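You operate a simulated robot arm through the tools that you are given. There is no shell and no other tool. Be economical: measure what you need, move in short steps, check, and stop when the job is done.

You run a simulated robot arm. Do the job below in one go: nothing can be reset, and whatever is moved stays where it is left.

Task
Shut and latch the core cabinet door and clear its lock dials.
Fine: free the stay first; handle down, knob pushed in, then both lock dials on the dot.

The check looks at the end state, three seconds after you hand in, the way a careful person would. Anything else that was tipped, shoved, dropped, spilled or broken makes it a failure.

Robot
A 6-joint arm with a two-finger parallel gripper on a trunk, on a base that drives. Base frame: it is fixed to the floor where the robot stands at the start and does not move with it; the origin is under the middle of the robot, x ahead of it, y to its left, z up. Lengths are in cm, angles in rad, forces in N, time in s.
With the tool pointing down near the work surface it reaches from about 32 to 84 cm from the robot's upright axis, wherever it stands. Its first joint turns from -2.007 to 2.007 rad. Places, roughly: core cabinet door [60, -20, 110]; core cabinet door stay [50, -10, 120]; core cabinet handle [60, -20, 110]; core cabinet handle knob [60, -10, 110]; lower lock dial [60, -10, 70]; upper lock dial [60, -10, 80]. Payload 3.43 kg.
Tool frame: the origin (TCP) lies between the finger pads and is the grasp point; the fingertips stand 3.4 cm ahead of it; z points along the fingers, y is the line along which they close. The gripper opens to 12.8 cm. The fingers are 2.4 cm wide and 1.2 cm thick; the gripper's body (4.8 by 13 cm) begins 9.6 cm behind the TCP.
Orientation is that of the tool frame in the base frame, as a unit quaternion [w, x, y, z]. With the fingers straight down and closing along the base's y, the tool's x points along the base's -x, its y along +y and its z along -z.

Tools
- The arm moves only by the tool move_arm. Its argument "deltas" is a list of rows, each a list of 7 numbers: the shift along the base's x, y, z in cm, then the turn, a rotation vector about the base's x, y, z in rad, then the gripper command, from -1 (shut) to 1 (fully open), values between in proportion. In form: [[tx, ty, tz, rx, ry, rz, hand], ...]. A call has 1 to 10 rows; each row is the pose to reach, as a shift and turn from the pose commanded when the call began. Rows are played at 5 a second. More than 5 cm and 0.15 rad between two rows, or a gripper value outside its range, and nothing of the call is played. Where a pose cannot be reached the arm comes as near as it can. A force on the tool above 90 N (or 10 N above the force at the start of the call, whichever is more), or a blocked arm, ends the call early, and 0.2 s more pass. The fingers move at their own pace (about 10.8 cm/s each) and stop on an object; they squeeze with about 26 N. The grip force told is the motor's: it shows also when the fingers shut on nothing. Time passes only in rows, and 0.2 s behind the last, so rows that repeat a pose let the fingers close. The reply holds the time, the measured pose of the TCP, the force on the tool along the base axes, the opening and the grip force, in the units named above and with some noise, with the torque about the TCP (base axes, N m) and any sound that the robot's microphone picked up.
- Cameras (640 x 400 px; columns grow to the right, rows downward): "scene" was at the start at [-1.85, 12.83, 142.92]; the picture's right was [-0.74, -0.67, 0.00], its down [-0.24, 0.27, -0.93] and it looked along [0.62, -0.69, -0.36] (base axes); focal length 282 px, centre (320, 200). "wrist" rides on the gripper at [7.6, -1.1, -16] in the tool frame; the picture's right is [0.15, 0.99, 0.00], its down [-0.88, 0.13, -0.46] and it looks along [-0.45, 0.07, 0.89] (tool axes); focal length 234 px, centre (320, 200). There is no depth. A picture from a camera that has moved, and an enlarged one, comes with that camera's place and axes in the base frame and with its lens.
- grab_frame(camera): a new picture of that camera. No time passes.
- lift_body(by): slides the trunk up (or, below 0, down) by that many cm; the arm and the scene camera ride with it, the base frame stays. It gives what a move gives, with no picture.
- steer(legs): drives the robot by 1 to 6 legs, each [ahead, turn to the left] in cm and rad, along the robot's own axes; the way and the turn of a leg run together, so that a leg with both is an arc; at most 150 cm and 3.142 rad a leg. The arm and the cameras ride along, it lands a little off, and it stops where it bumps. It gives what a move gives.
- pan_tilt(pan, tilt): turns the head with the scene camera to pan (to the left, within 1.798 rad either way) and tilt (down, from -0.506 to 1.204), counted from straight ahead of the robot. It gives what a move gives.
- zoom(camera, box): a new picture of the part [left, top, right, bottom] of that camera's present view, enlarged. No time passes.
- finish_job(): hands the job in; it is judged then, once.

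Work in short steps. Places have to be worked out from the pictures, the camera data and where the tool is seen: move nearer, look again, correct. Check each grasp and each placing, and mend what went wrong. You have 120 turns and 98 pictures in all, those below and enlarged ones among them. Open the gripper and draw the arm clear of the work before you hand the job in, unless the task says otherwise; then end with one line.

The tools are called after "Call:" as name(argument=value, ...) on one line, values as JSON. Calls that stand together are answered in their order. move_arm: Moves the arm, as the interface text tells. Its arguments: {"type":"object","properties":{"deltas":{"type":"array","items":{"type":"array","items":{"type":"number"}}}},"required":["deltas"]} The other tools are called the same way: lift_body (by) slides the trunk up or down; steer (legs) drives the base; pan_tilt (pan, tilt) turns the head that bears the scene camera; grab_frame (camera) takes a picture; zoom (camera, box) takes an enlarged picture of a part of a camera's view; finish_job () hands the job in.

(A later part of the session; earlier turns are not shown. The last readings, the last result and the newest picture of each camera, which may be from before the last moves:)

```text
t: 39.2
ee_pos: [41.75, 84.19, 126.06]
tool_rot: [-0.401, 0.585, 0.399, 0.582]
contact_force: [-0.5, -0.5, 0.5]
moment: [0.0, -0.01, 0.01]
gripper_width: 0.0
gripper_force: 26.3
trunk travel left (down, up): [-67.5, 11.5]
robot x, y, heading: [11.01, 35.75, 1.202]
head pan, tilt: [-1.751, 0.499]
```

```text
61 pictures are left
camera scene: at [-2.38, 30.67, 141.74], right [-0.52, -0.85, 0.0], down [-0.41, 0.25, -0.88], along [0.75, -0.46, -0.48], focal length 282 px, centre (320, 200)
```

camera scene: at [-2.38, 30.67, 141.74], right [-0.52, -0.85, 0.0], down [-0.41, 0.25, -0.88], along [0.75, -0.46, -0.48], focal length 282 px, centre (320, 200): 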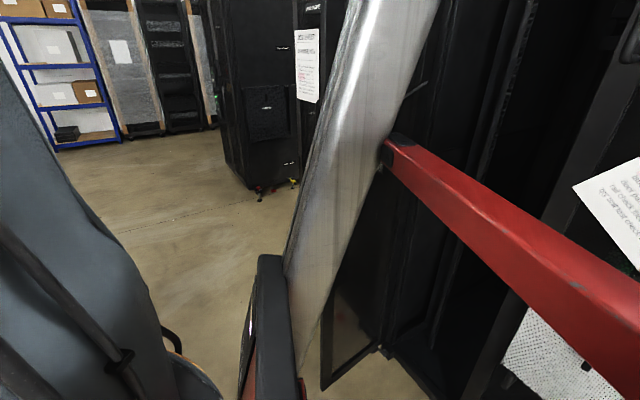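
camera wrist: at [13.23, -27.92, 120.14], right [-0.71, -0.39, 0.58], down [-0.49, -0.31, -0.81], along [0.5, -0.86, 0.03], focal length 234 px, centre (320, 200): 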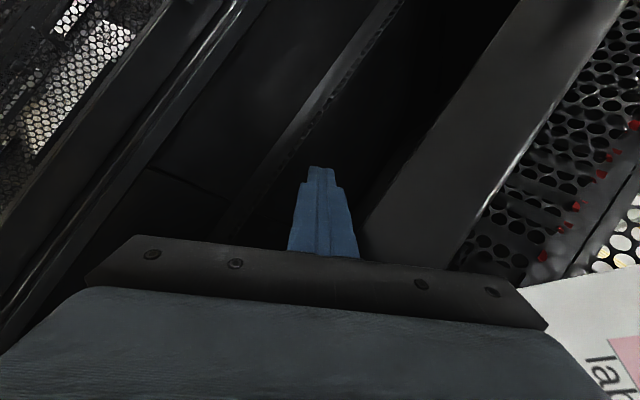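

Clear all around at this radius except the door edge, so I turn left the long way round to face −y.

Call:
steer(legs=[[0, 1.75], [0, 1.76]])

Call:
pan_tilt(pan=0.5, tilt=0.4)

Call:
grab_frame(camera="scene")

Call:
grab_frame(camera="wrist")

```text
t: 48.0
ee_pos: [-1.43, -20.19, 125.92]
tool_rot: [-0.503, -0.496, 0.505, -0.496]
contact_force: [-1.2, 0.0, 0.2]
moment: [-0.06, -0.02, -0.01]
gripper_width: 0.02
gripper_force: 25.8
trunk travel left (down, up): [-67.5, 11.5]
robot x, y, heading: [10.62, 35.7, -1.587]
head pan, tilt: [-1.751, 0.499]
```

```text
t: 50.1
ee_pos: [-1.56, -20.23, 125.96]
tool_rot: [-0.502, -0.496, 0.506, -0.496]
contact_force: [0.1, -0.6, -0.4]
moment: [0.0, -0.03, 0.02]
gripper_width: 0.01
gripper_force: 25.7
trunk travel left (down, up): [-67.5, 11.5]
robot x, y, heading: [10.86, 35.92, -1.586]
head pan, tilt: [0.499, 0.4]
```

```text
60 pictures are left
camera scene: at [34.93, 35.68, 142.66], right [-0.89, -0.46, 0.0], down [-0.18, 0.34, -0.92], along [0.43, -0.82, -0.39], focal length 282 px, centre (320, 200)
```

scene: 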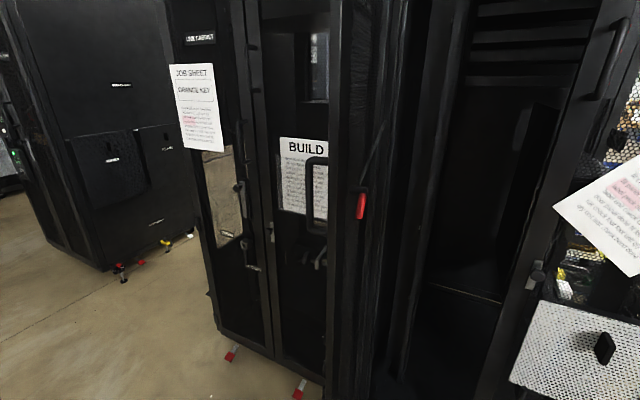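

```text
59 pictures are left
camera wrist: at [-0.22, -4.4, 133.57], right [-0.99, 0.02, 0.14], down [-0.12, 0.46, -0.88], along [-0.08, -0.89, -0.45], focal length 234 px, centre (320, 200)
```

wrist: 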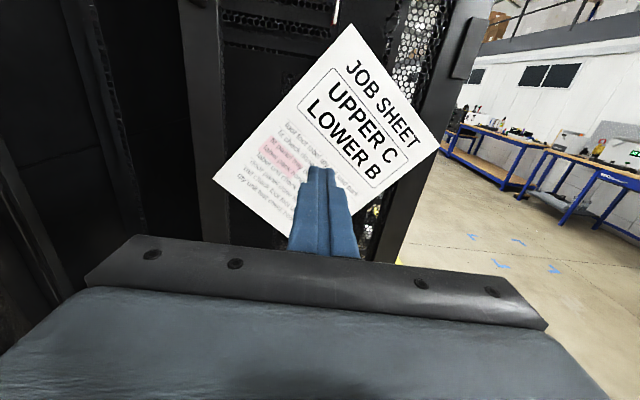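

Now I face the cabinet; the open door is seen edge-on. Zoom to inspect its edge and outer face.

Call:
zoom(camera="scene", box=[260, 40, 420, 240])

Call:
zoom(camera="scene", box=[260, 180, 420, 380])

```text
2.00 times, centred on (340, 140) of scene
camera zoom: at [34.93, 35.68, 142.66], right [-0.89, -0.46, 0.0], down [-0.18, 0.34, -0.92], along [0.43, -0.82, -0.39], focal length 564 px, centre (280, 320)
```

zoom: 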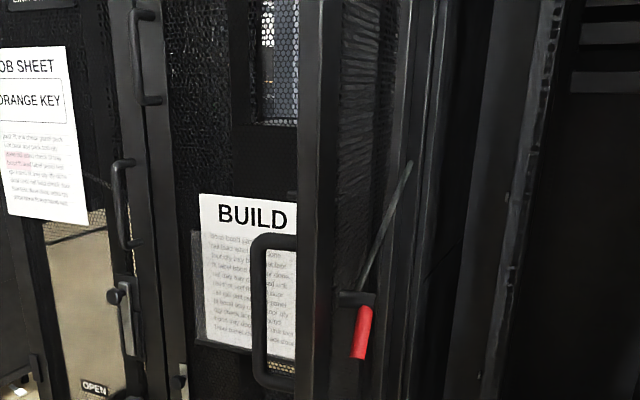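

```text
2.00 times, centred on (340, 280) of scene
camera zoom: at [34.93, 35.68, 142.66], right [-0.89, -0.46, 0.0], down [-0.18, 0.34, -0.92], along [0.43, -0.82, -0.39], focal length 564 px, centre (280, 40)
```

zoom: 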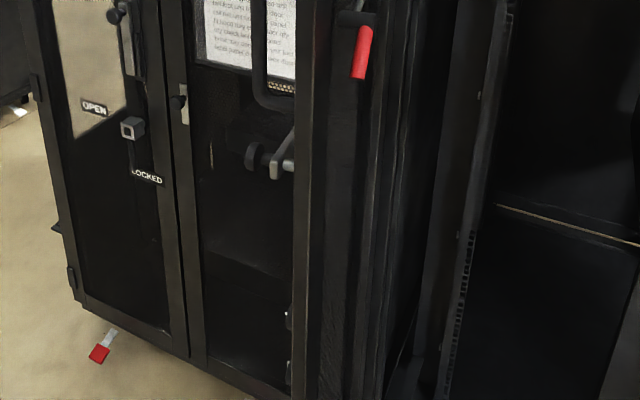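

Door runs from its free edge centre ≈(52,-3) to the hinge ≈(62,-48), thickness ≈3.5; a D-pull (z≈112–128) sits outside. I'll straddle the edge at z≈136. First move the open gripper near.

Call:
move_arm(deltas=[[4.2, 2.2, 1, 0, 0, 0, 0], [8.4, 4.4, 2, 0, 0, 0, 0.5], [12.6, 6.6, 3, 0, 0, 0, 1], [16.8, 8.8, 4, 0, 0, 0, 1], [21, 11, 5, 0, 0, 0, 1], [25.2, 13.2, 6, 0, 0, 0, 1], [29.4, 15.4, 7, 0, 0, 0, 1], [33.6, 17.6, 8, 0, 0, 0, 1], [37.8, 20.2, 9, 0, 0, 0, 1], [39.5, 23, 10, 0, 0, 0, 1]])

Call:
grab_frame(camera="wrist")

```text
refused: row 9 steps farther than a row can; nothing moved
```

```text
56 pictures are left
camera wrist: at [-0.22, -4.4, 133.57], right [-0.99, 0.02, 0.14], down [-0.12, 0.46, -0.88], along [-0.08, -0.89, -0.45], focal length 234 px, centre (320, 200)
```

wrist: 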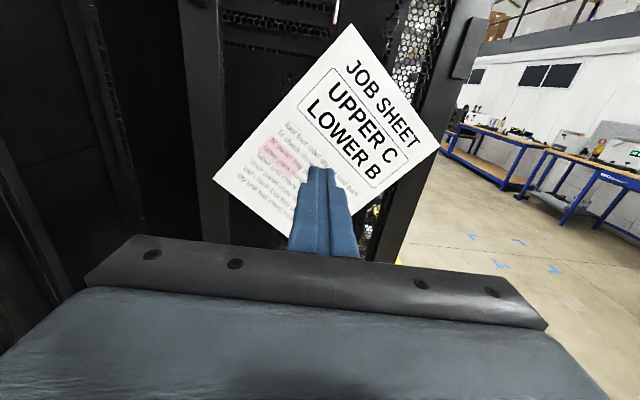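

Repeat with a slightly shorter row.

Call:
move_arm(deltas=[[4.2, 2.2, 1, 0, 0, 0, 0], [8.4, 4.4, 2, 0, 0, 0, 0.5], [12.6, 6.6, 3, 0, 0, 0, 1], [16.8, 8.8, 4, 0, 0, 0, 1], [21, 11, 5, 0, 0, 0, 1], [25.2, 13.2, 6, 0, 0, 0, 1], [29.4, 15.4, 7, 0, 0, 0, 1], [33.6, 17.6, 8, 0, 0, 0, 1], [37.5, 20.2, 9, 0, 0, 0, 1], [39.5, 23, 10, 0, 0, 0, 1]])

```text
t: 52.3
ee_pos: [5.62, -18.23, 133.92]
tool_rot: [-0.501, -0.498, 0.504, -0.498]
contact_force: [-0.3, 1.1, -0.6]
moment: [0.01, -0.02, 0.01]
gripper_width: 12.82
gripper_force: 0.0
out of reach, approached as far as the arm can: row 1, 2, 3, 4, 5, 6, 7, 8, 9, 10
trunk travel left (down, up): [-67.5, 11.5]
robot x, y, heading: [10.62, 36.07, -1.591]
head pan, tilt: [0.499, 0.4]
```

The straight path cut inside minimum reach. I take a detour further from the robot axis.

Call:
move_arm(deltas=[[4.5, -0.5, 0.5, 0, 0, 0, 1], [9, -0.5, 1, 0, 0, 0, 1], [13.5, 0.5, 1.5, 0, 0, 0, 1], [18, 2, 2, 0, 0, 0, 1], [22.5, 4, 2.5, 0, 0, 0, 1], [26, 7, 3, 0, 0, 0, 1], [30, 10, 3, 0, 0, 0, 1], [33.5, 13.5, 3, 0, 0, 0, 1], [36.5, 17, 3, 0, 0, 0, 1], [38.5, 20.5, 3, 0, 0, 0, 1]])

Call:
grab_frame(camera="wrist")

```text
t: 54.5
ee_pos: [5.7, -18.94, 134.95]
tool_rot: [-0.499, -0.498, 0.504, -0.498]
contact_force: [0.0, 0.7, -0.5]
moment: [0.01, 0.0, 0.0]
gripper_width: 12.82
gripper_force: 0.1
out of reach, approached as far as the arm can: row 1, 2, 3, 4, 5, 6, 7, 8, 9, 10
trunk travel left (down, up): [-67.5, 11.5]
robot x, y, heading: [10.78, 35.82, -1.588]
head pan, tilt: [0.499, 0.4]
```

```text
55 pictures are left
camera wrist: at [6.86, -3.02, 142.58], right [-0.99, 0.01, 0.14], down [-0.12, 0.46, -0.88], along [-0.07, -0.89, -0.45], focal length 234 px, centre (320, 200)
```

wrist: 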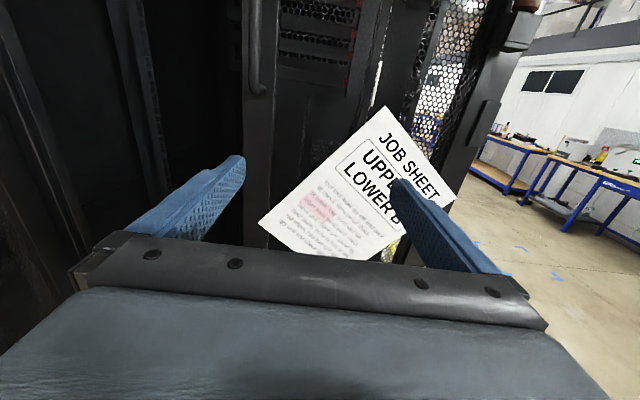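

Stuck at the present radius; extend outward by 8 cm first to see whether it is a reach or joint limit.

Call:
move_arm(deltas=[[0, -4, 0, 0, 0, 0, 1], [0, -8, 0, 0, 0, 0, 1], [4, -8, 0, 0, 0, 0, 1], [8, -8, 0, 0, 0, 0, 1]])

```text
t: 55.5
ee_pos: [7.24, -26.18, 136.29]
tool_rot: [0.487, 0.511, -0.495, 0.506]
contact_force: [0.3, 0.2, 0.4]
moment: [-0.04, 0.02, 0.03]
gripper_width: 12.79
gripper_force: 0.1
out of reach, approached as far as the arm can: row 1, 2, 3, 4
trunk travel left (down, up): [-67.5, 11.5]
robot x, y, heading: [10.5, 35.74, -1.585]
head pan, tilt: [0.499, 0.4]
```

x is limited by a wrist joint at this roll. I unroll the hand by 180° about its axis (camera below, the natural side).

Call:
move_arm(deltas=[[0, 0, 0, 0, 0.149, 0, 1], [0, 0, 0, 0, 0.298, 0, 1], [0, 0, 0, 0, 0.447, 0, 1], [0, 0, 0, 0, 0.596, 0, 1], [0, 0, 0, 0, 0.745, 0, 1], [0, 0, 0, 0, 0.894, 0, 1], [0, 0, 0, 0, 1.043, 0, 1]])

Call:
move_arm(deltas=[[0, 0, 0, 0, 0.149, 0, 1], [0, 0, 0, 0, 0.298, 0, 1], [0, 0, 0, 0, 0.447, 0, 1], [0, 0, 0, 0, 0.596, 0, 1], [0, 0, 0, 0, 0.745, 0, 1], [0, 0, 0, 0, 0.894, 0, 1], [0, 0, 0, 0, 1.043, 0, 1]])

Call:
move_arm(deltas=[[0, 0, 0, 0, 0.149, 0, 1], [0, 0, 0, 0, 0.298, 0, 1], [0, 0, 0, 0, 0.447, 0, 1], [0, 0, 0, 0, 0.596, 0, 1], [0, 0, 0, 0, 0.745, 0, 1], [0, 0, 0, 0, 0.894, 0, 1], [0, 0, 0, 0, 1.043, 0, 1]])

```text
t: 57.1
ee_pos: [6.44, -26.1, 136.52]
tool_rot: [0.667, 0.697, -0.184, 0.187]
contact_force: [-0.1, -0.3, 0.2]
moment: [0.03, 0.03, 0.01]
gripper_width: 12.79
gripper_force: 0.1
out of reach, approached as far as the arm can: row 5, 6, 7
trunk travel left (down, up): [-67.5, 11.5]
robot x, y, heading: [10.96, 35.62, -1.59]
head pan, tilt: [0.499, 0.4]
```

```text
t: 58.7
ee_pos: [4.76, -25.77, 136.88]
tool_rot: [0.673, 0.694, 0.177, -0.182]
contact_force: [-0.4, 0.3, -0.4]
moment: [-0.01, 0.02, -0.01]
gripper_width: 12.8
gripper_force: 0.1
out of reach, approached as far as the arm can: row 1, 2, 3, 4, 5, 6, 7
trunk travel left (down, up): [-67.5, 11.5]
robot x, y, heading: [10.65, 35.67, -1.595]
head pan, tilt: [0.499, 0.4]
```

```text
t: 60.3
ee_pos: [3.54, -25.57, 137.07]
tool_rot: [0.5, 0.507, 0.487, -0.506]
contact_force: [0.2, -0.1, -0.2]
moment: [0.01, 0.01, -0.02]
gripper_width: 12.76
gripper_force: 0.1
out of reach, approached as far as the arm can: row 1, 2, 3, 4, 5, 6, 7
trunk travel left (down, up): [-67.5, 11.5]
robot x, y, heading: [10.72, 35.45, -1.59]
head pan, tilt: [0.499, 0.4]
```

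Still limited at the same azimuth, so it's the hand's yaw relative to the forearm. I test moving left with the hand yawing left along.

Call:
move_arm(deltas=[[2, 0, 0, 0, 0, 0.12, 1], [5, 0, 0, 0, 0, 0.24, 1], [9, 0, 0, 0, 0, 0.36, 1], [13, 0, 0, 0, 0, 0.48, 1]])

Call:
pan_tilt(pan=0.0, tilt=0.5)

Call:
grab_frame(camera="scene")

```text
t: 61.3
ee_pos: [16.57, -25.61, 137.08]
tool_rot: [0.605, 0.381, 0.59, -0.375]
contact_force: [-0.8, -0.3, 0.7]
moment: [-0.01, 0.0, 0.0]
gripper_width: 12.81
gripper_force: 0.1
trunk travel left (down, up): [-67.5, 11.5]
robot x, y, heading: [11.03, 35.81, -1.591]
head pan, tilt: [0.499, 0.4]
```

```text
t: 62.3
ee_pos: [16.45, -25.56, 137.22]
tool_rot: [0.606, 0.38, 0.59, -0.374]
contact_force: [0.3, -0.3, 0.0]
moment: [0.01, 0.0, -0.03]
gripper_width: 12.81
gripper_force: 0.0
trunk travel left (down, up): [-67.5, 11.5]
robot x, y, heading: [11.22, 35.78, -1.585]
head pan, tilt: [0.0, 0.499]
```

```text
54 pictures are left
camera scene: at [30.49, 34.79, 141.75], right [-1.0, 0.02, 0.0], down [0.01, 0.48, -0.88], along [-0.01, -0.88, -0.48], focal length 282 px, centre (320, 200)
```

scene: 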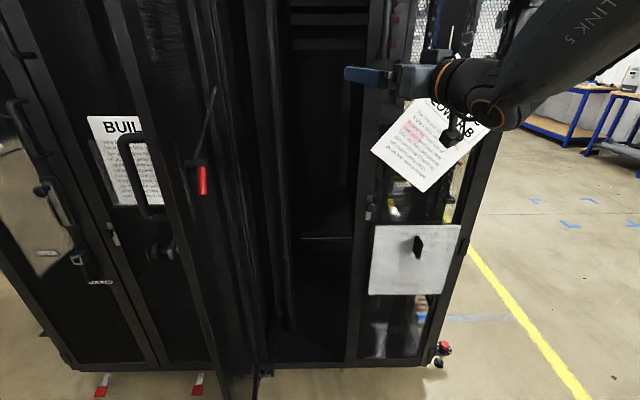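

That works: the hand may only point radially or left of it. So I shift the base ~+12 cm in x and back ~14 cm so the door edge is reached radially; reverse with a right turn, then straighten.

Call:
steer(legs=[[-12, -0.6], [-14, 0], [0, 0.6], [8, 0]])

Call:
pan_tilt(pan=0.3, tilt=0.4)

Call:
grab_frame(camera="scene")

```text
t: 67.5
ee_pos: [28.06, -11.35, 137.27]
tool_rot: [0.606, 0.379, 0.591, -0.374]
contact_force: [0.1, -0.1, 0.4]
moment: [-0.01, -0.03, 0.03]
gripper_width: 12.79
gripper_force: 0.0
trunk travel left (down, up): [-67.5, 11.5]
robot x, y, heading: [22.31, 50.11, -1.592]
head pan, tilt: [0.0, 0.499]
```

```text
t: 68.3
ee_pos: [28.04, -11.31, 137.1]
tool_rot: [0.606, 0.379, 0.591, -0.374]
contact_force: [0.0, 0.0, 0.5]
moment: [0.04, 0.0, -0.02]
gripper_width: 12.79
gripper_force: 0.0
trunk travel left (down, up): [-67.5, 11.5]
robot x, y, heading: [22.25, 50.04, -1.589]
head pan, tilt: [0.3, 0.4]
```

```text
53 pictures are left
camera scene: at [44.61, 49.25, 142.66], right [-0.96, -0.28, 0.0], down [-0.11, 0.37, -0.92], along [0.26, -0.88, -0.39], focal length 282 px, centre (320, 200)
```

scene: 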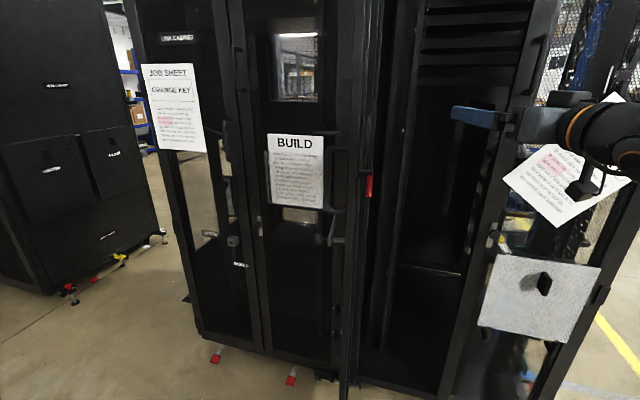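

In place at (22,50). Zoom on the door edge, now seen nearly edge-on, for a precise fix.

Call:
zoom(camera="scene", box=[300, 100, 420, 260])

```text
2.50 times, centred on (360, 180) of scene
camera zoom: at [44.61, 49.25, 142.66], right [-0.96, -0.28, 0.0], down [-0.11, 0.37, -0.92], along [0.26, -0.88, -0.39], focal length 705 px, centre (220, 250)
```

zoom: 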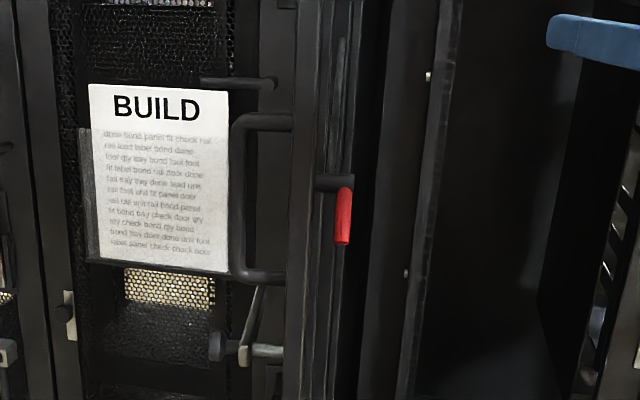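

Edge confirmed at x≈51–54, y≈-3; hand points at −64°, nearly along the door. I move to a pre-grasp 8 cm short of it.

Call:
move_arm(deltas=[[3, 3, 0, 0, 0, 0, 0], [6.5, 6, 0, 0, 0, 0, 0], [10.5, 8.5, 0, 0, 0, 0, 0], [14, 11, 0, 0, 0, 0, 0], [18, 12.7, 0, 0, 0, 0, 0], [21, 13.5, 0, 0, 0, 0, 1], [21, 13.5, 0, 0, 0, 0, 1], [21, 13.5, 0, 0, 0, 0, 1]])

Call:
grab_frame(camera="wrist")

```text
t: 70.1
ee_pos: [40.89, -2.07, 136.45]
tool_rot: [0.607, 0.377, 0.593, -0.372]
contact_force: [-0.3, 0.1, 0.1]
moment: [0.01, 0.01, 0.01]
gripper_width: 12.8
gripper_force: 0.0
out of reach, approached as far as the arm can: row 4, 5, 6, 7, 8
trunk travel left (down, up): [-67.5, 11.5]
robot x, y, heading: [21.93, 49.75, -1.585]
head pan, tilt: [0.3, 0.4]
```

```text
51 pictures are left
camera wrist: at [33.0, 11.7, 128.65], right [0.89, 0.43, -0.13], down [-0.1, 0.47, 0.88], along [0.44, -0.77, 0.46], focal length 234 px, centre (320, 200)
```

wrist: 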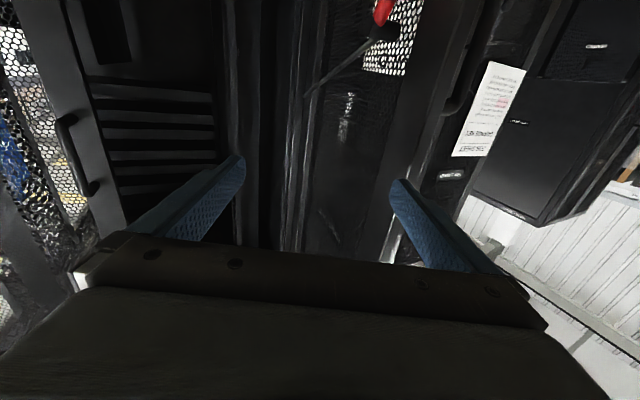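

Need the hand to yaw ~10° more left. Yaw +0.18 and go to the pre-grasp.

Call:
move_arm(deltas=[[0, 0, 0, 0, 0, 0.1, 1], [0, 0.5, 0, 0, 0, 0.2, 1], [3, 3, 0.5, 0, 0, 0.2, 1], [6, 5, 0.5, 0, 0, 0.2, 1], [7, 5, 0.5, 0, 0, 0.2, 1]])

Call:
zoom(camera="scene", box=[260, 60, 420, 220])

Call:
grab_frame(camera="wrist")

```text
t: 71.3
ee_pos: [48.83, 1.86, 136.69]
tool_rot: [0.64, 0.318, 0.625, -0.312]
contact_force: [-0.3, -0.3, 0.0]
moment: [0.0, -0.03, 0.02]
gripper_width: 12.79
gripper_force: 0.1
out of reach, approached as far as the arm can: row 3, 4, 5
trunk travel left (down, up): [-67.5, 11.5]
robot x, y, heading: [22.33, 50.02, -1.59]
head pan, tilt: [0.3, 0.4]
```

```text
2.50 times, centred on (340, 140) of scene
camera zoom: at [44.61, 49.25, 142.67], right [-0.96, -0.28, 0.0], down [-0.11, 0.37, -0.92], along [0.26, -0.88, -0.39], focal length 705 px, centre (270, 350)
```

zoom: 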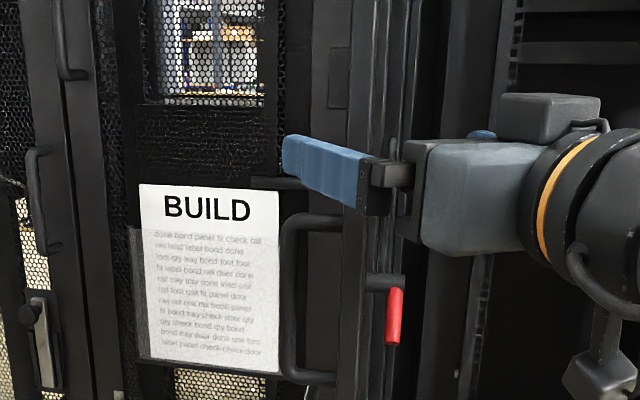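

```text
49 pictures are left
camera wrist: at [38.4, 13.78, 128.8], right [0.79, 0.6, -0.13], down [-0.19, 0.44, 0.88], along [0.58, -0.67, 0.46], focal length 234 px, centre (320, 200)
```

wrist: 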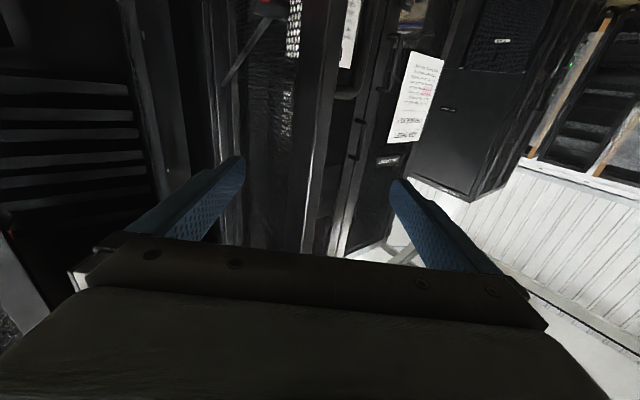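

The door's edge lies between the fingers. Advance to (52.8,-6), then narrow to ~9 cm.

Call:
move_arm(deltas=[[1.5, -2.7, 0, 0, 0, 0, 1], [2.8, -5.3, 0, 0, 0, 0, 1], [4, -7.8, 0, 0, 0, 0, 1], [4, -7.8, 0, 0, 0, 0, 0.4]])

Call:
zoom(camera="scene", box=[260, 60, 420, 220])

Call:
grab_frame(camera="wrist")

```text
t: 72.3
ee_pos: [52.73, -6.06, 136.81]
tool_rot: [0.641, 0.318, 0.626, -0.311]
contact_force: [0.5, 0.6, 0.6]
moment: [0.0, 0.0, 0.01]
gripper_width: 8.98
gripper_force: 0.1
trunk travel left (down, up): [-67.5, 11.5]
robot x, y, heading: [22.32, 49.88, -1.587]
head pan, tilt: [0.3, 0.4]
```

```text
2.50 times, centred on (340, 140) of scene
camera zoom: at [44.63, 49.26, 142.66], right [-0.96, -0.28, 0.0], down [-0.11, 0.37, -0.92], along [0.26, -0.88, -0.39], focal length 705 px, centre (270, 350)
```

zoom: 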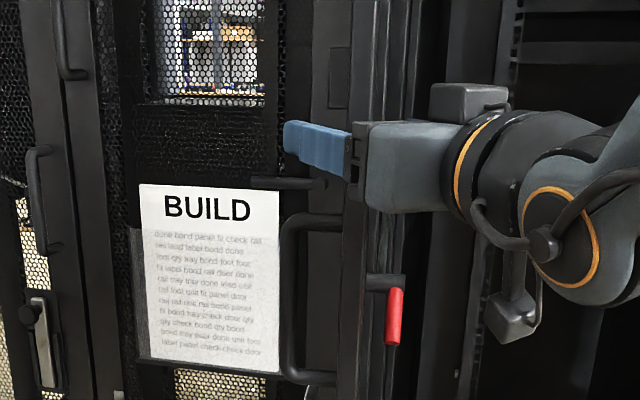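

```text
47 pictures are left
camera wrist: at [42.35, 5.82, 128.9], right [0.79, 0.6, -0.13], down [-0.19, 0.44, 0.88], along [0.58, -0.67, 0.46], focal length 234 px, centre (320, 200)
```

wrist: 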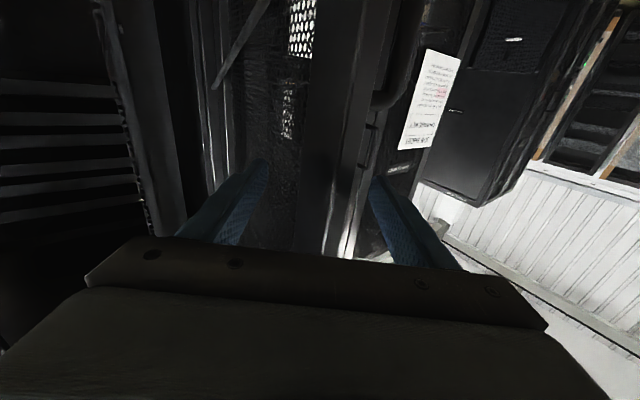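

Straddled with no contact. Now pull the door gently along its arc (first ~0.3 rad).

Call:
move_arm(deltas=[[-2.5, -0.7, 0, 0, 0, 0, 0.4], [-5, -1.5, 0, 0, 0, 0, 0.4], [-7.4, -2.5, 0, 0, 0, 0, 0.4], [-9.8, -3.5, 0, 0, 0, 0, 0.4], [-12, -4.6, 0, 0, 0, 0, 0.4]])

Call:
grab_frame(camera="scene")

```text
t: 73.5
ee_pos: [40.89, -10.94, 136.76]
tool_rot: [0.64, 0.318, 0.626, -0.312]
contact_force: [0.9, 0.7, -0.3]
moment: [0.01, 0.01, -0.02]
gripper_width: 8.96
gripper_force: 0.1
trunk travel left (down, up): [-67.5, 11.5]
robot x, y, heading: [22.12, 50.33, -1.585]
head pan, tilt: [0.3, 0.4]
```

```text
46 pictures are left
camera scene: at [44.63, 49.27, 142.66], right [-0.96, -0.28, 0.0], down [-0.11, 0.37, -0.92], along [0.26, -0.88, -0.39], focal length 282 px, centre (320, 200)
```

scene: 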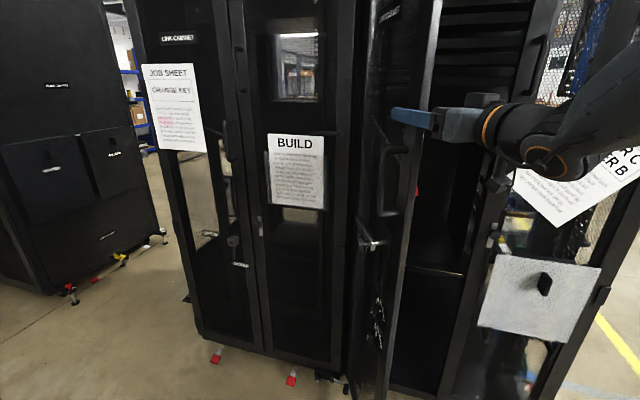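

The door swings freely. Continue along the arc with matching yaw to about 45° from shut.

Call:
move_arm(deltas=[[-3.5, -2.5, 0, 0, 0, 0.08, 0.4], [-6.8, -5, 0, 0, 0, 0.16, 0.4], [-10, -7.8, 0, 0, 0, 0.24, 0.4], [-12.9, -10.8, 0, 0, 0, 0.32, 0.4], [-15, -13.5, 0, 0, 0, 0.4, 0.4], [-16.5, -16, 0, 0, 0, 0.48, 0.4]])

Call:
grab_frame(camera="scene")

```text
t: 74.9
ee_pos: [24.2, -26.78, 136.7]
tool_rot: [0.696, 0.159, 0.684, -0.15]
contact_force: [0.8, 0.3, 0.6]
moment: [-0.01, 0.1, -0.06]
gripper_width: 8.94
gripper_force: 0.1
trunk travel left (down, up): [-67.5, 11.5]
robot x, y, heading: [22.21, 50.3, -1.591]
head pan, tilt: [0.3, 0.4]
```

```text
45 pictures are left
camera scene: at [44.63, 49.3, 142.66], right [-0.96, -0.28, 0.0], down [-0.11, 0.37, -0.92], along [0.26, -0.88, -0.39], focal length 282 px, centre (320, 200)
```

scene: 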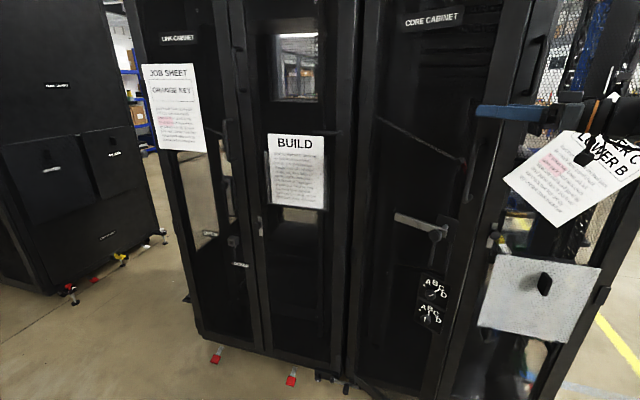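

The door is close to shut; handle (horizontal bar with a knob) and the two dials (A–D) are visible. I back the hand off the edge along its pointing axis.

Call:
move_arm(deltas=[[0, 0.3, 0, 0, 0, 0, 0.8], [-3.5, 2, 0, 0, 0, 0, 1], [-7, 4, 0, 0, 0, 0, 1], [-10.5, 6, 0, 0, 0, 0, 1], [-12, 8, 0, 0, 0, 0, 0]])

Call:
pan_tilt(pan=0.2, tilt=0.4)

Call:
zoom(camera="scene", box=[300, 80, 520, 360])

Call:
grab_frame(camera="scene")

```text
t: 76.1
ee_pos: [12.15, -18.64, 136.67]
tool_rot: [0.696, 0.16, 0.684, -0.15]
contact_force: [0.6, -0.2, -0.4]
moment: [-0.04, -0.03, -0.03]
gripper_width: 6.39
gripper_force: 0.4
trunk travel left (down, up): [-67.5, 11.5]
robot x, y, heading: [22.37, 50.12, -1.588]
head pan, tilt: [0.3, 0.4]
```

```text
t: 76.8
ee_pos: [12.17, -18.77, 136.79]
tool_rot: [0.696, 0.161, 0.683, -0.151]
contact_force: [0.2, 0.1, 0.1]
moment: [0.0, -0.02, 0.0]
gripper_width: 6.4
gripper_force: 0.0
trunk travel left (down, up): [-67.5, 11.5]
robot x, y, heading: [22.35, 50.17, -1.588]
head pan, tilt: [0.201, 0.4]
```

```text
1.43 times, centred on (410, 220) of scene
camera zoom: at [43.71, 49.04, 142.67], right [-0.98, -0.18, 0.0], down [-0.07, 0.38, -0.92], along [0.17, -0.91, -0.39], focal length 403 px, centre (191, 171)
```

zoom: 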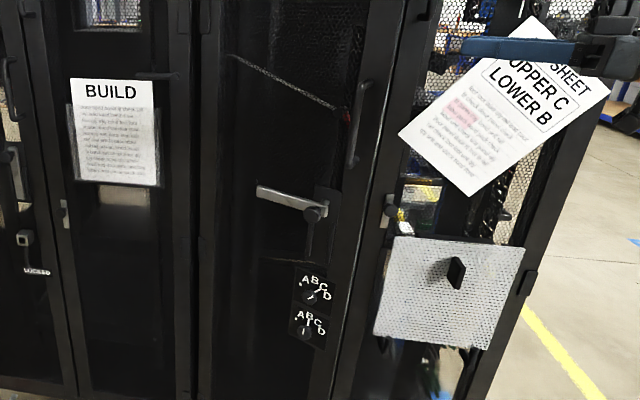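

```text
43 pictures are left
camera scene: at [43.71, 49.04, 142.67], right [-0.98, -0.18, 0.0], down [-0.07, 0.38, -0.92], along [0.17, -0.91, -0.39], focal length 282 px, centre (320, 200)
```

scene: 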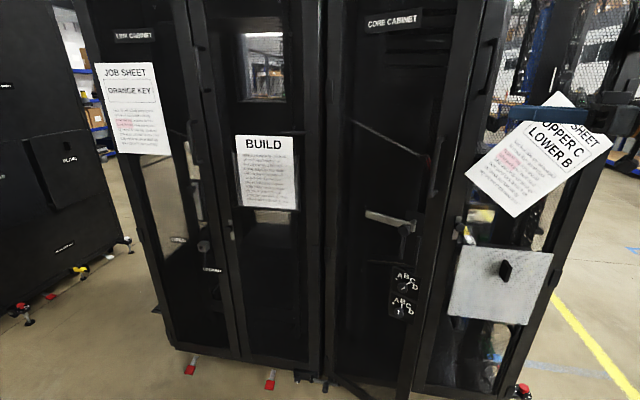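

Door almost closed. I retract the arm a little and drive forward 20 cm to work on the front.

Call:
move_arm(deltas=[[1, 4, 0, 0, 0, 0, -1], [2, 8, 0, 0, 0, 0, -1], [4, 10, 0, 0, 0, 0, -1]])

Call:
steer(legs=[[20, 0]])

Call:
zoom(camera="scene", box=[300, 100, 520, 380])

```text
t: 77.6
ee_pos: [16.16, -8.49, 136.68]
tool_rot: [0.696, 0.16, 0.683, -0.15]
contact_force: [0.1, 0.0, -0.1]
moment: [-0.01, 0.01, 0.01]
gripper_width: 0.0
gripper_force: 25.6
trunk travel left (down, up): [-67.5, 11.5]
robot x, y, heading: [22.5, 49.88, -1.589]
head pan, tilt: [0.201, 0.4]
```

```text
t: 79.2
ee_pos: [15.81, -28.94, 136.74]
tool_rot: [0.696, 0.161, 0.683, -0.151]
contact_force: [-0.2, 0.3, 0.2]
moment: [0.0, 0.01, -0.01]
gripper_width: 0.01
gripper_force: 26.3
trunk travel left (down, up): [-67.5, 11.5]
robot x, y, heading: [22.06, 29.55, -1.591]
head pan, tilt: [0.201, 0.4]
```

```text
1.43 times, centred on (410, 240) of scene
camera zoom: at [43.34, 28.57, 142.67], right [-0.98, -0.18, 0.0], down [-0.07, 0.38, -0.92], along [0.17, -0.91, -0.39], focal length 403 px, centre (191, 143)
```

zoom: 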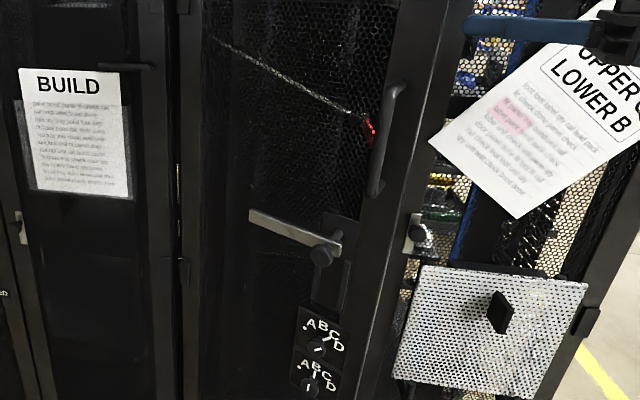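

Triangulation shows the door is still ~37° from shut (edge ≈(26,-20)), and the hand is on its inner side. I reverse 12 cm, then move the hand around the edge to the outer side.

Call:
steer(legs=[[-13, 0]])

Call:
move_arm(deltas=[[2, 2.5, 1, 0, 0, -0.1, -1], [5, 4, 2, 0, 0, -0.2, -1], [8, 4.5, 2, 0, 0, -0.3, -1], [11.5, 4.5, 2, 0, 0, -0.4, -1], [14, 4.5, 2, 0, 0, -0.5, -1]])

Call:
grab_frame(camera="scene")

```text
t: 80.5
ee_pos: [15.78, -15.83, 136.64]
tool_rot: [0.696, 0.161, 0.683, -0.151]
contact_force: [-0.7, 0.3, -0.5]
moment: [0.01, -0.03, 0.01]
gripper_width: 0.0
gripper_force: 25.8
trunk travel left (down, up): [-67.5, 11.5]
robot x, y, heading: [21.99, 42.81, -1.592]
head pan, tilt: [0.201, 0.4]
```

```text
t: 81.7
ee_pos: [29.67, -11.36, 138.49]
tool_rot: [0.636, 0.327, 0.622, -0.32]
contact_force: [0.1, 0.0, 0.2]
moment: [0.0, -0.02, 0.08]
gripper_width: 0.02
gripper_force: 26.0
trunk travel left (down, up): [-67.5, 11.5]
robot x, y, heading: [21.91, 42.96, -1.593]
head pan, tilt: [0.201, 0.4]
```

```text
41 pictures are left
camera scene: at [43.58, 41.64, 142.67], right [-0.98, -0.18, 0.0], down [-0.07, 0.38, -0.92], along [0.16, -0.91, -0.39], focal length 282 px, centre (320, 200)
```

scene: 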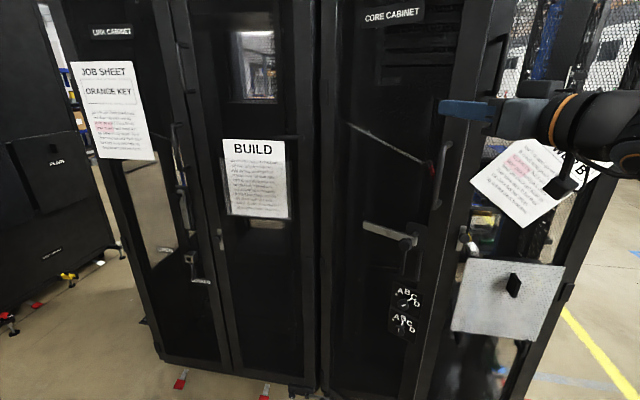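

Hand is in front of the stile. Push the door along its arc in steps.

Call:
move_arm(deltas=[[-0.1, -3.5, 0, 0, 0, 0, -1], [-2.4, -6.3, 0, 0, 0, 0, -1], [-4.9, -9.2, 0, 0, 0, 0, -1], [-6.9, -12.4, 0, 0, 0, 0, -1], [-8.7, -15.7, 0, 0, 0, 0, -1], [-10.1, -19.2, 0, 0, 0, 0, -1]])

Call:
grab_frame(camera="scene")

```text
t: 83.1
ee_pos: [19.52, -30.43, 138.6]
tool_rot: [0.637, 0.326, 0.622, -0.32]
contact_force: [-0.9, 0.3, 0.5]
moment: [0.05, 0.01, -0.02]
gripper_width: 0.01
gripper_force: 26.1
trunk travel left (down, up): [-67.5, 11.5]
robot x, y, heading: [22.21, 42.55, -1.59]
head pan, tilt: [0.201, 0.4]
```

```text
40 pictures are left
camera scene: at [43.62, 41.72, 142.66], right [-0.98, -0.18, 0.0], down [-0.07, 0.38, -0.92], along [0.16, -0.91, -0.39], focal length 282 px, centre (320, 200)
```

scene: 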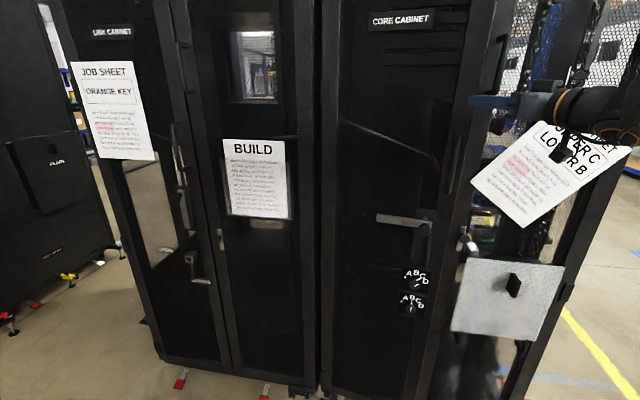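

Door follows. Keep pushing in −y until it seats (force stop).

Call:
move_arm(deltas=[[-0.5, -3, 0, 0, 0, 0, -1], [-0.5, -6, 0, 0, 0, 0, -1], [-0.5, -9, 0, 0, 0, 0, -1], [-0.5, -11.5, 0, 0, 0, 0, -1], [-0.5, -13.5, 0, 0, 0, 0, -1]])

Call:
grab_frame(camera="scene")

```text
t: 84.0
ee_pos: [18.96, -38.21, 138.74]
tool_rot: [0.636, 0.321, 0.626, -0.316]
contact_force: [-7.7, 74.6, 3.7]
moment: [-0.27, 0.18, -0.49]
gripper_width: 0.0
gripper_force: 25.9
trunk travel left (down, up): [-67.5, 11.5]
robot x, y, heading: [22.12, 42.93, -1.597]
head pan, tilt: [0.201, 0.4]
stopped in row 4: the force on the tool passed its limit at 131 N (the readings are from after the stop); the commanded pose is now the measured one
```

```text
39 pictures are left
camera scene: at [43.54, 42.4, 142.71], right [-0.98, -0.18, 0.0], down [-0.07, 0.38, -0.92], along [0.16, -0.91, -0.39], focal length 282 px, centre (320, 200)
```

scene: 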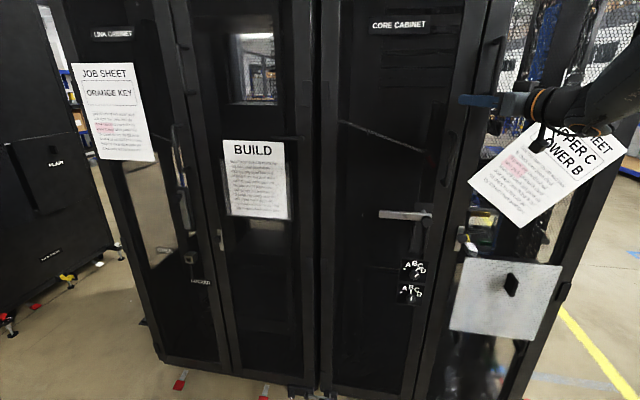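

The door appears shut (outer face y≈-41). Relieve pressure, back the hand away, and zoom on handle and dials.

Call:
move_arm(deltas=[[0, 2, 0, 0, 0, 0, -1], [0, 6, 0, 0, 0, 0, -1], [0, 10, 0, 0, 0, 0, -1], [0, 13, 0, 0, 0, 0, -1]])

Call:
zoom(camera="scene", box=[360, 190, 480, 320])

Call:
zoom(camera="scene", box=[300, 0, 520, 400])

```text
t: 85.0
ee_pos: [19.02, -26.13, 138.16]
tool_rot: [0.635, 0.325, 0.626, -0.315]
contact_force: [0.6, -1.3, -0.6]
moment: [-0.02, -0.01, 0.05]
gripper_width: 0.01
gripper_force: 26.0
trunk travel left (down, up): [-67.5, 11.5]
robot x, y, heading: [22.03, 42.82, -1.59]
head pan, tilt: [0.201, 0.4]
```

```text
3.08 times, centred on (420, 255) of scene
camera zoom: at [43.61, 41.68, 142.66], right [-0.98, -0.18, 0.0], down [-0.07, 0.38, -0.92], along [0.16, -0.91, -0.39], focal length 867 px, centre (12, 31)
```

zoom: 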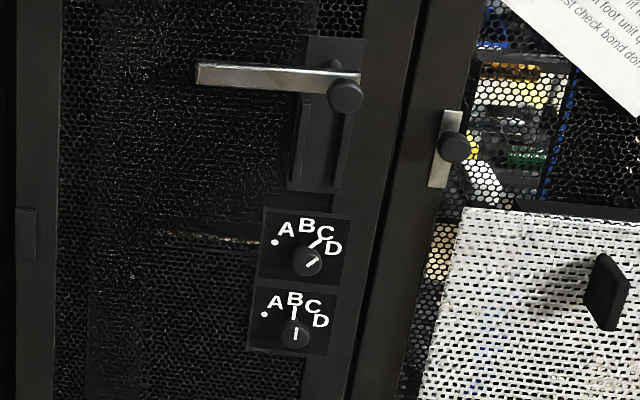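

```text
1.00 times, centred on (410, 200) of scene (not enlarged: the box is as wide or as high as the picture)
camera zoom: at [43.61, 41.68, 142.66], right [-0.98, -0.18, 0.0], down [-0.07, 0.38, -0.92], along [0.16, -0.91, -0.39], focal length 282 px, centre (230, 200)
```

zoom: 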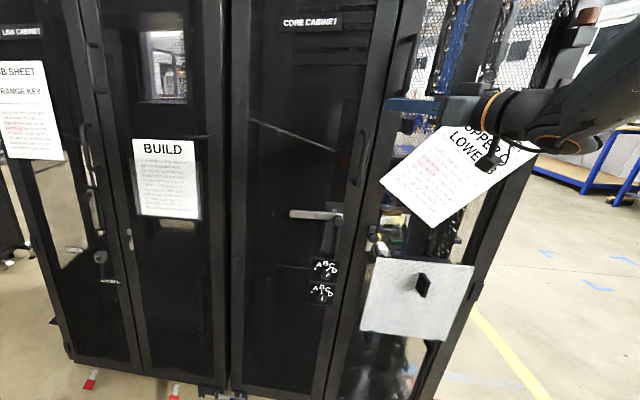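

Clear picture: handle bar must swing from horizontal down over its plate; knob at its pivot pushes in. Upper dial is on C, lower on B; the dot is at −60°, so the upper turns −90° and the lower −60° (counter-clockwise). The hand must reach these slightly from the robot's right, so I shift the base ~+13 cm in x.

Call:
move_arm(deltas=[[0, 4, 0, 0, 0, 0, -1], [0, 8, 0, 0, 0, 0, -1], [0, 11, 0, 0, 0, 0, -1]])

Call:
steer(legs=[[9, 0], [-12, -0.8], [-12, 0], [0, 0.82], [16, 0]])

Call:
grab_frame(camera="scene")

```text
t: 85.8
ee_pos: [19.09, -15.28, 138.06]
tool_rot: [0.635, 0.323, 0.627, -0.315]
contact_force: [0.7, 0.3, -0.1]
moment: [-0.02, -0.06, 0.03]
gripper_width: 0.01
gripper_force: 25.7
trunk travel left (down, up): [-67.5, 11.5]
robot x, y, heading: [22.14, 42.93, -1.597]
head pan, tilt: [0.201, 0.4]
```

```text
t: 93.0
ee_pos: [32.25, -21.36, 138.05]
tool_rot: [0.635, 0.326, 0.625, -0.316]
contact_force: [-0.1, 0.2, 0.6]
moment: [0.01, 0.01, 0.01]
gripper_width: 0.02
gripper_force: 25.9
trunk travel left (down, up): [-67.5, 11.5]
robot x, y, heading: [35.4, 36.7, -1.6]
head pan, tilt: [0.201, 0.4]
```

```text
36 pictures are left
camera scene: at [56.89, 35.42, 142.67], right [-0.98, -0.17, 0.0], down [-0.07, 0.38, -0.92], along [0.16, -0.91, -0.39], focal length 282 px, centre (320, 200)
```

scene: 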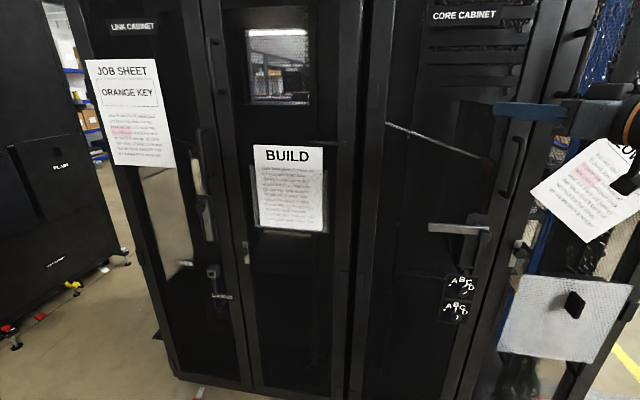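

Get a zoomed second view to triangulate handle, knob and dials.

Call:
zoom(camera="scene", box=[400, 200, 520, 330])

```text
3.08 times, centred on (460, 265) of scene
camera zoom: at [56.89, 35.42, 142.67], right [-0.98, -0.17, 0.0], down [-0.07, 0.38, -0.92], along [0.16, -0.91, -0.39], focal length 867 px, centre (-111, 0)
```

zoom: 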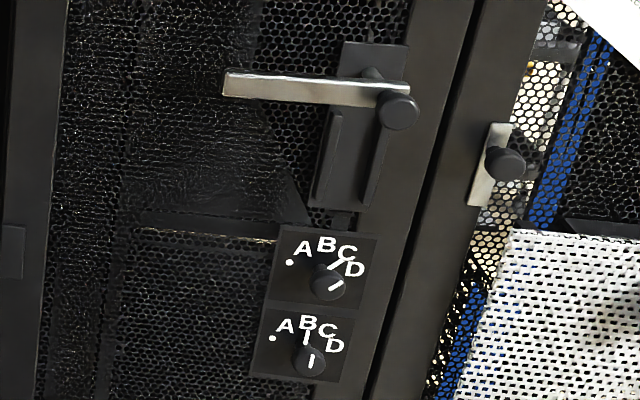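

Triangulated: knob ≈(25.2,-36.7,104.7), bar's free end ≈(38.6,-40,104), dials ≈(25,-42,81) and (25.3,-41,72.5). I lower the trunk 30 cm and swing the hand to point almost straight at the door.

Call:
lift_body(by=-30)

Call:
move_arm(deltas=[[1, -1, 0.5, 0, 0, -0.12, -1], [2, -2, 1, 0, 0, -0.24, -1], [3, -3, 1.5, 0, 0, -0.36, -1], [4.5, -4, 2, 0, 0, -0.46, -1]])

Call:
grab_frame(camera="wrist")

```text
t: 96.0
ee_pos: [32.25, -21.52, 108.11]
tool_rot: [0.635, 0.325, 0.626, -0.315]
contact_force: [0.7, -0.7, 1.1]
moment: [-0.04, -0.01, 0.01]
gripper_width: 0.03
gripper_force: 25.8
trunk travel left (down, up): [-37.5, 41.5]
robot x, y, heading: [35.49, 36.43, -1.601]
head pan, tilt: [0.201, 0.4]
```

```text
t: 97.0
ee_pos: [36.45, -28.23, 108.62]
tool_rot: [0.546, 0.46, 0.535, -0.452]
contact_force: [-0.3, -0.3, 0.1]
moment: [-0.03, 0.0, 0.03]
gripper_width: 0.0
gripper_force: 25.5
out of reach, approached as far as the arm can: row 2, 3, 4
trunk travel left (down, up): [-37.5, 41.5]
robot x, y, heading: [35.72, 36.67, -1.601]
head pan, tilt: [0.201, 0.4]
```

```text
34 pictures are left
camera wrist: at [32.62, -12.78, 101.0], right [0.98, 0.17, -0.13], down [0.03, 0.47, 0.88], along [0.21, -0.87, 0.46], focal length 234 px, centre (320, 200)
```

wrist: 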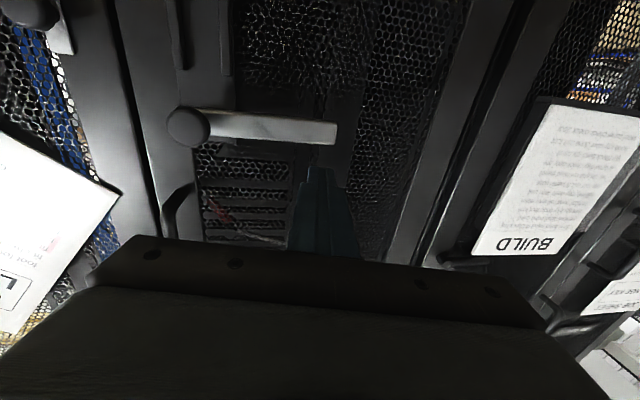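

Fingers are just above the bar's free end. Advance to tips y≈-40.3, then push down along the arc.

Call:
move_arm(deltas=[[-0.3, -3, 0.3, 0, 0, 0, -1], [-0.5, -6, 0.3, 0, 0, 0, -1], [-0.7, -8.7, 0.3, 0, 0, 0, -1]])

Call:
zoom(camera="scene", box=[380, 60, 540, 200])

```text
t: 97.8
ee_pos: [35.73, -36.96, 108.98]
tool_rot: [0.547, 0.459, 0.535, -0.452]
contact_force: [0.0, -0.4, -0.5]
moment: [0.03, -0.01, -0.03]
gripper_width: 0.0
gripper_force: 26.4
trunk travel left (down, up): [-37.5, 41.5]
robot x, y, heading: [35.71, 36.99, -1.599]
head pan, tilt: [0.201, 0.4]
```

```text
2.86 times, centred on (460, 130) of scene
camera zoom: at [56.67, 27.08, 112.67], right [-0.98, -0.17, 0.0], down [-0.07, 0.38, -0.92], along [0.16, -0.91, -0.39], focal length 806 px, centre (-80, 400)
```

zoom: 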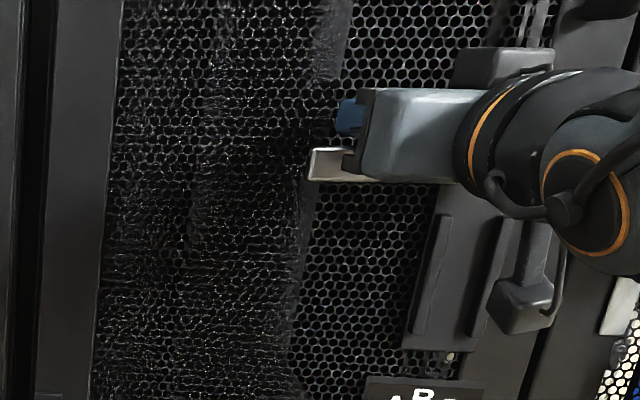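

Bar lies right beneath the fingers. Push it down along the arc.

Call:
move_arm(deltas=[[0.5, 0, -1.5, 0, 0, 0, -1], [0.6, 0, -5.1, 0, 0, 0, -1], [-0.6, 0, -8.8, 0, 0, 0, -1], [-3, 0.3, -11.9, 0, 0, 0, -1], [-5.5, 0.5, -13.5, 0, 0, 0, -1], [-8.2, 0.5, -14.5, 0, 0, 0, -1], [-8.8, 0.5, -14.5, 0, 0, 0, -1]])

Call:
zoom(camera="scene", box=[380, 60, 540, 200])

```text
t: 99.3
ee_pos: [27.94, -36.47, 94.54]
tool_rot: [0.549, 0.451, 0.541, -0.45]
contact_force: [69.1, 0.1, 13.8]
moment: [-0.09, 0.9, 0.32]
gripper_width: 0.01
gripper_force: 26.0
trunk travel left (down, up): [-37.5, 41.5]
robot x, y, heading: [35.35, 36.35, -1.595]
head pan, tilt: [0.201, 0.4]
```

```text
2.86 times, centred on (460, 130) of scene
camera zoom: at [57.06, 27.3, 112.62], right [-0.98, -0.18, 0.0], down [-0.07, 0.38, -0.92], along [0.17, -0.91, -0.39], focal length 806 px, centre (-80, 400)
```

zoom: 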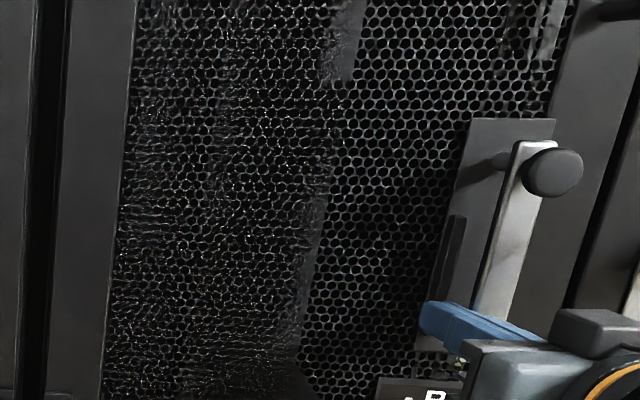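

Handle is vertical, against its stop (69 N). Back off and move in front of the knob.

Call:
move_arm(deltas=[[1.5, 0, 0, 0, 0, 0, -1], [1.5, 4, 1, 0, 0, 0, -1], [1, 8, 4, 0, 0, 0, -1], [-1, 8, 8, 0, 0, 0, -1], [-2.7, 8, 11, 0, 0, 0, -1]])

Call:
zoom(camera="scene", box=[400, 60, 600, 220])

Call:
grab_frame(camera="wrist")

```text
refused: row 3 steps farther than a row can; nothing moved
```

```text
2.50 times, centred on (500, 140) of scene
camera zoom: at [57.06, 27.3, 112.62], right [-0.98, -0.18, 0.0], down [-0.07, 0.38, -0.92], along [0.17, -0.91, -0.39], focal length 705 px, centre (-130, 350)
```

zoom: 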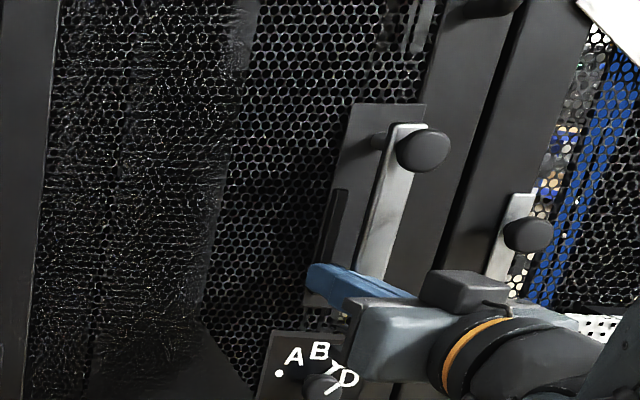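

```text
30 pictures are left
camera wrist: at [23.9, -21.08, 86.89], right [0.97, 0.18, -0.14], down [0.03, 0.48, 0.88], along [0.23, -0.86, 0.46], focal length 234 px, centre (320, 200)
```

wrist: 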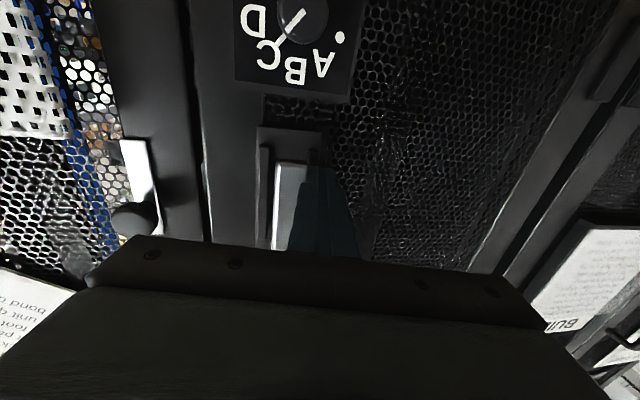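

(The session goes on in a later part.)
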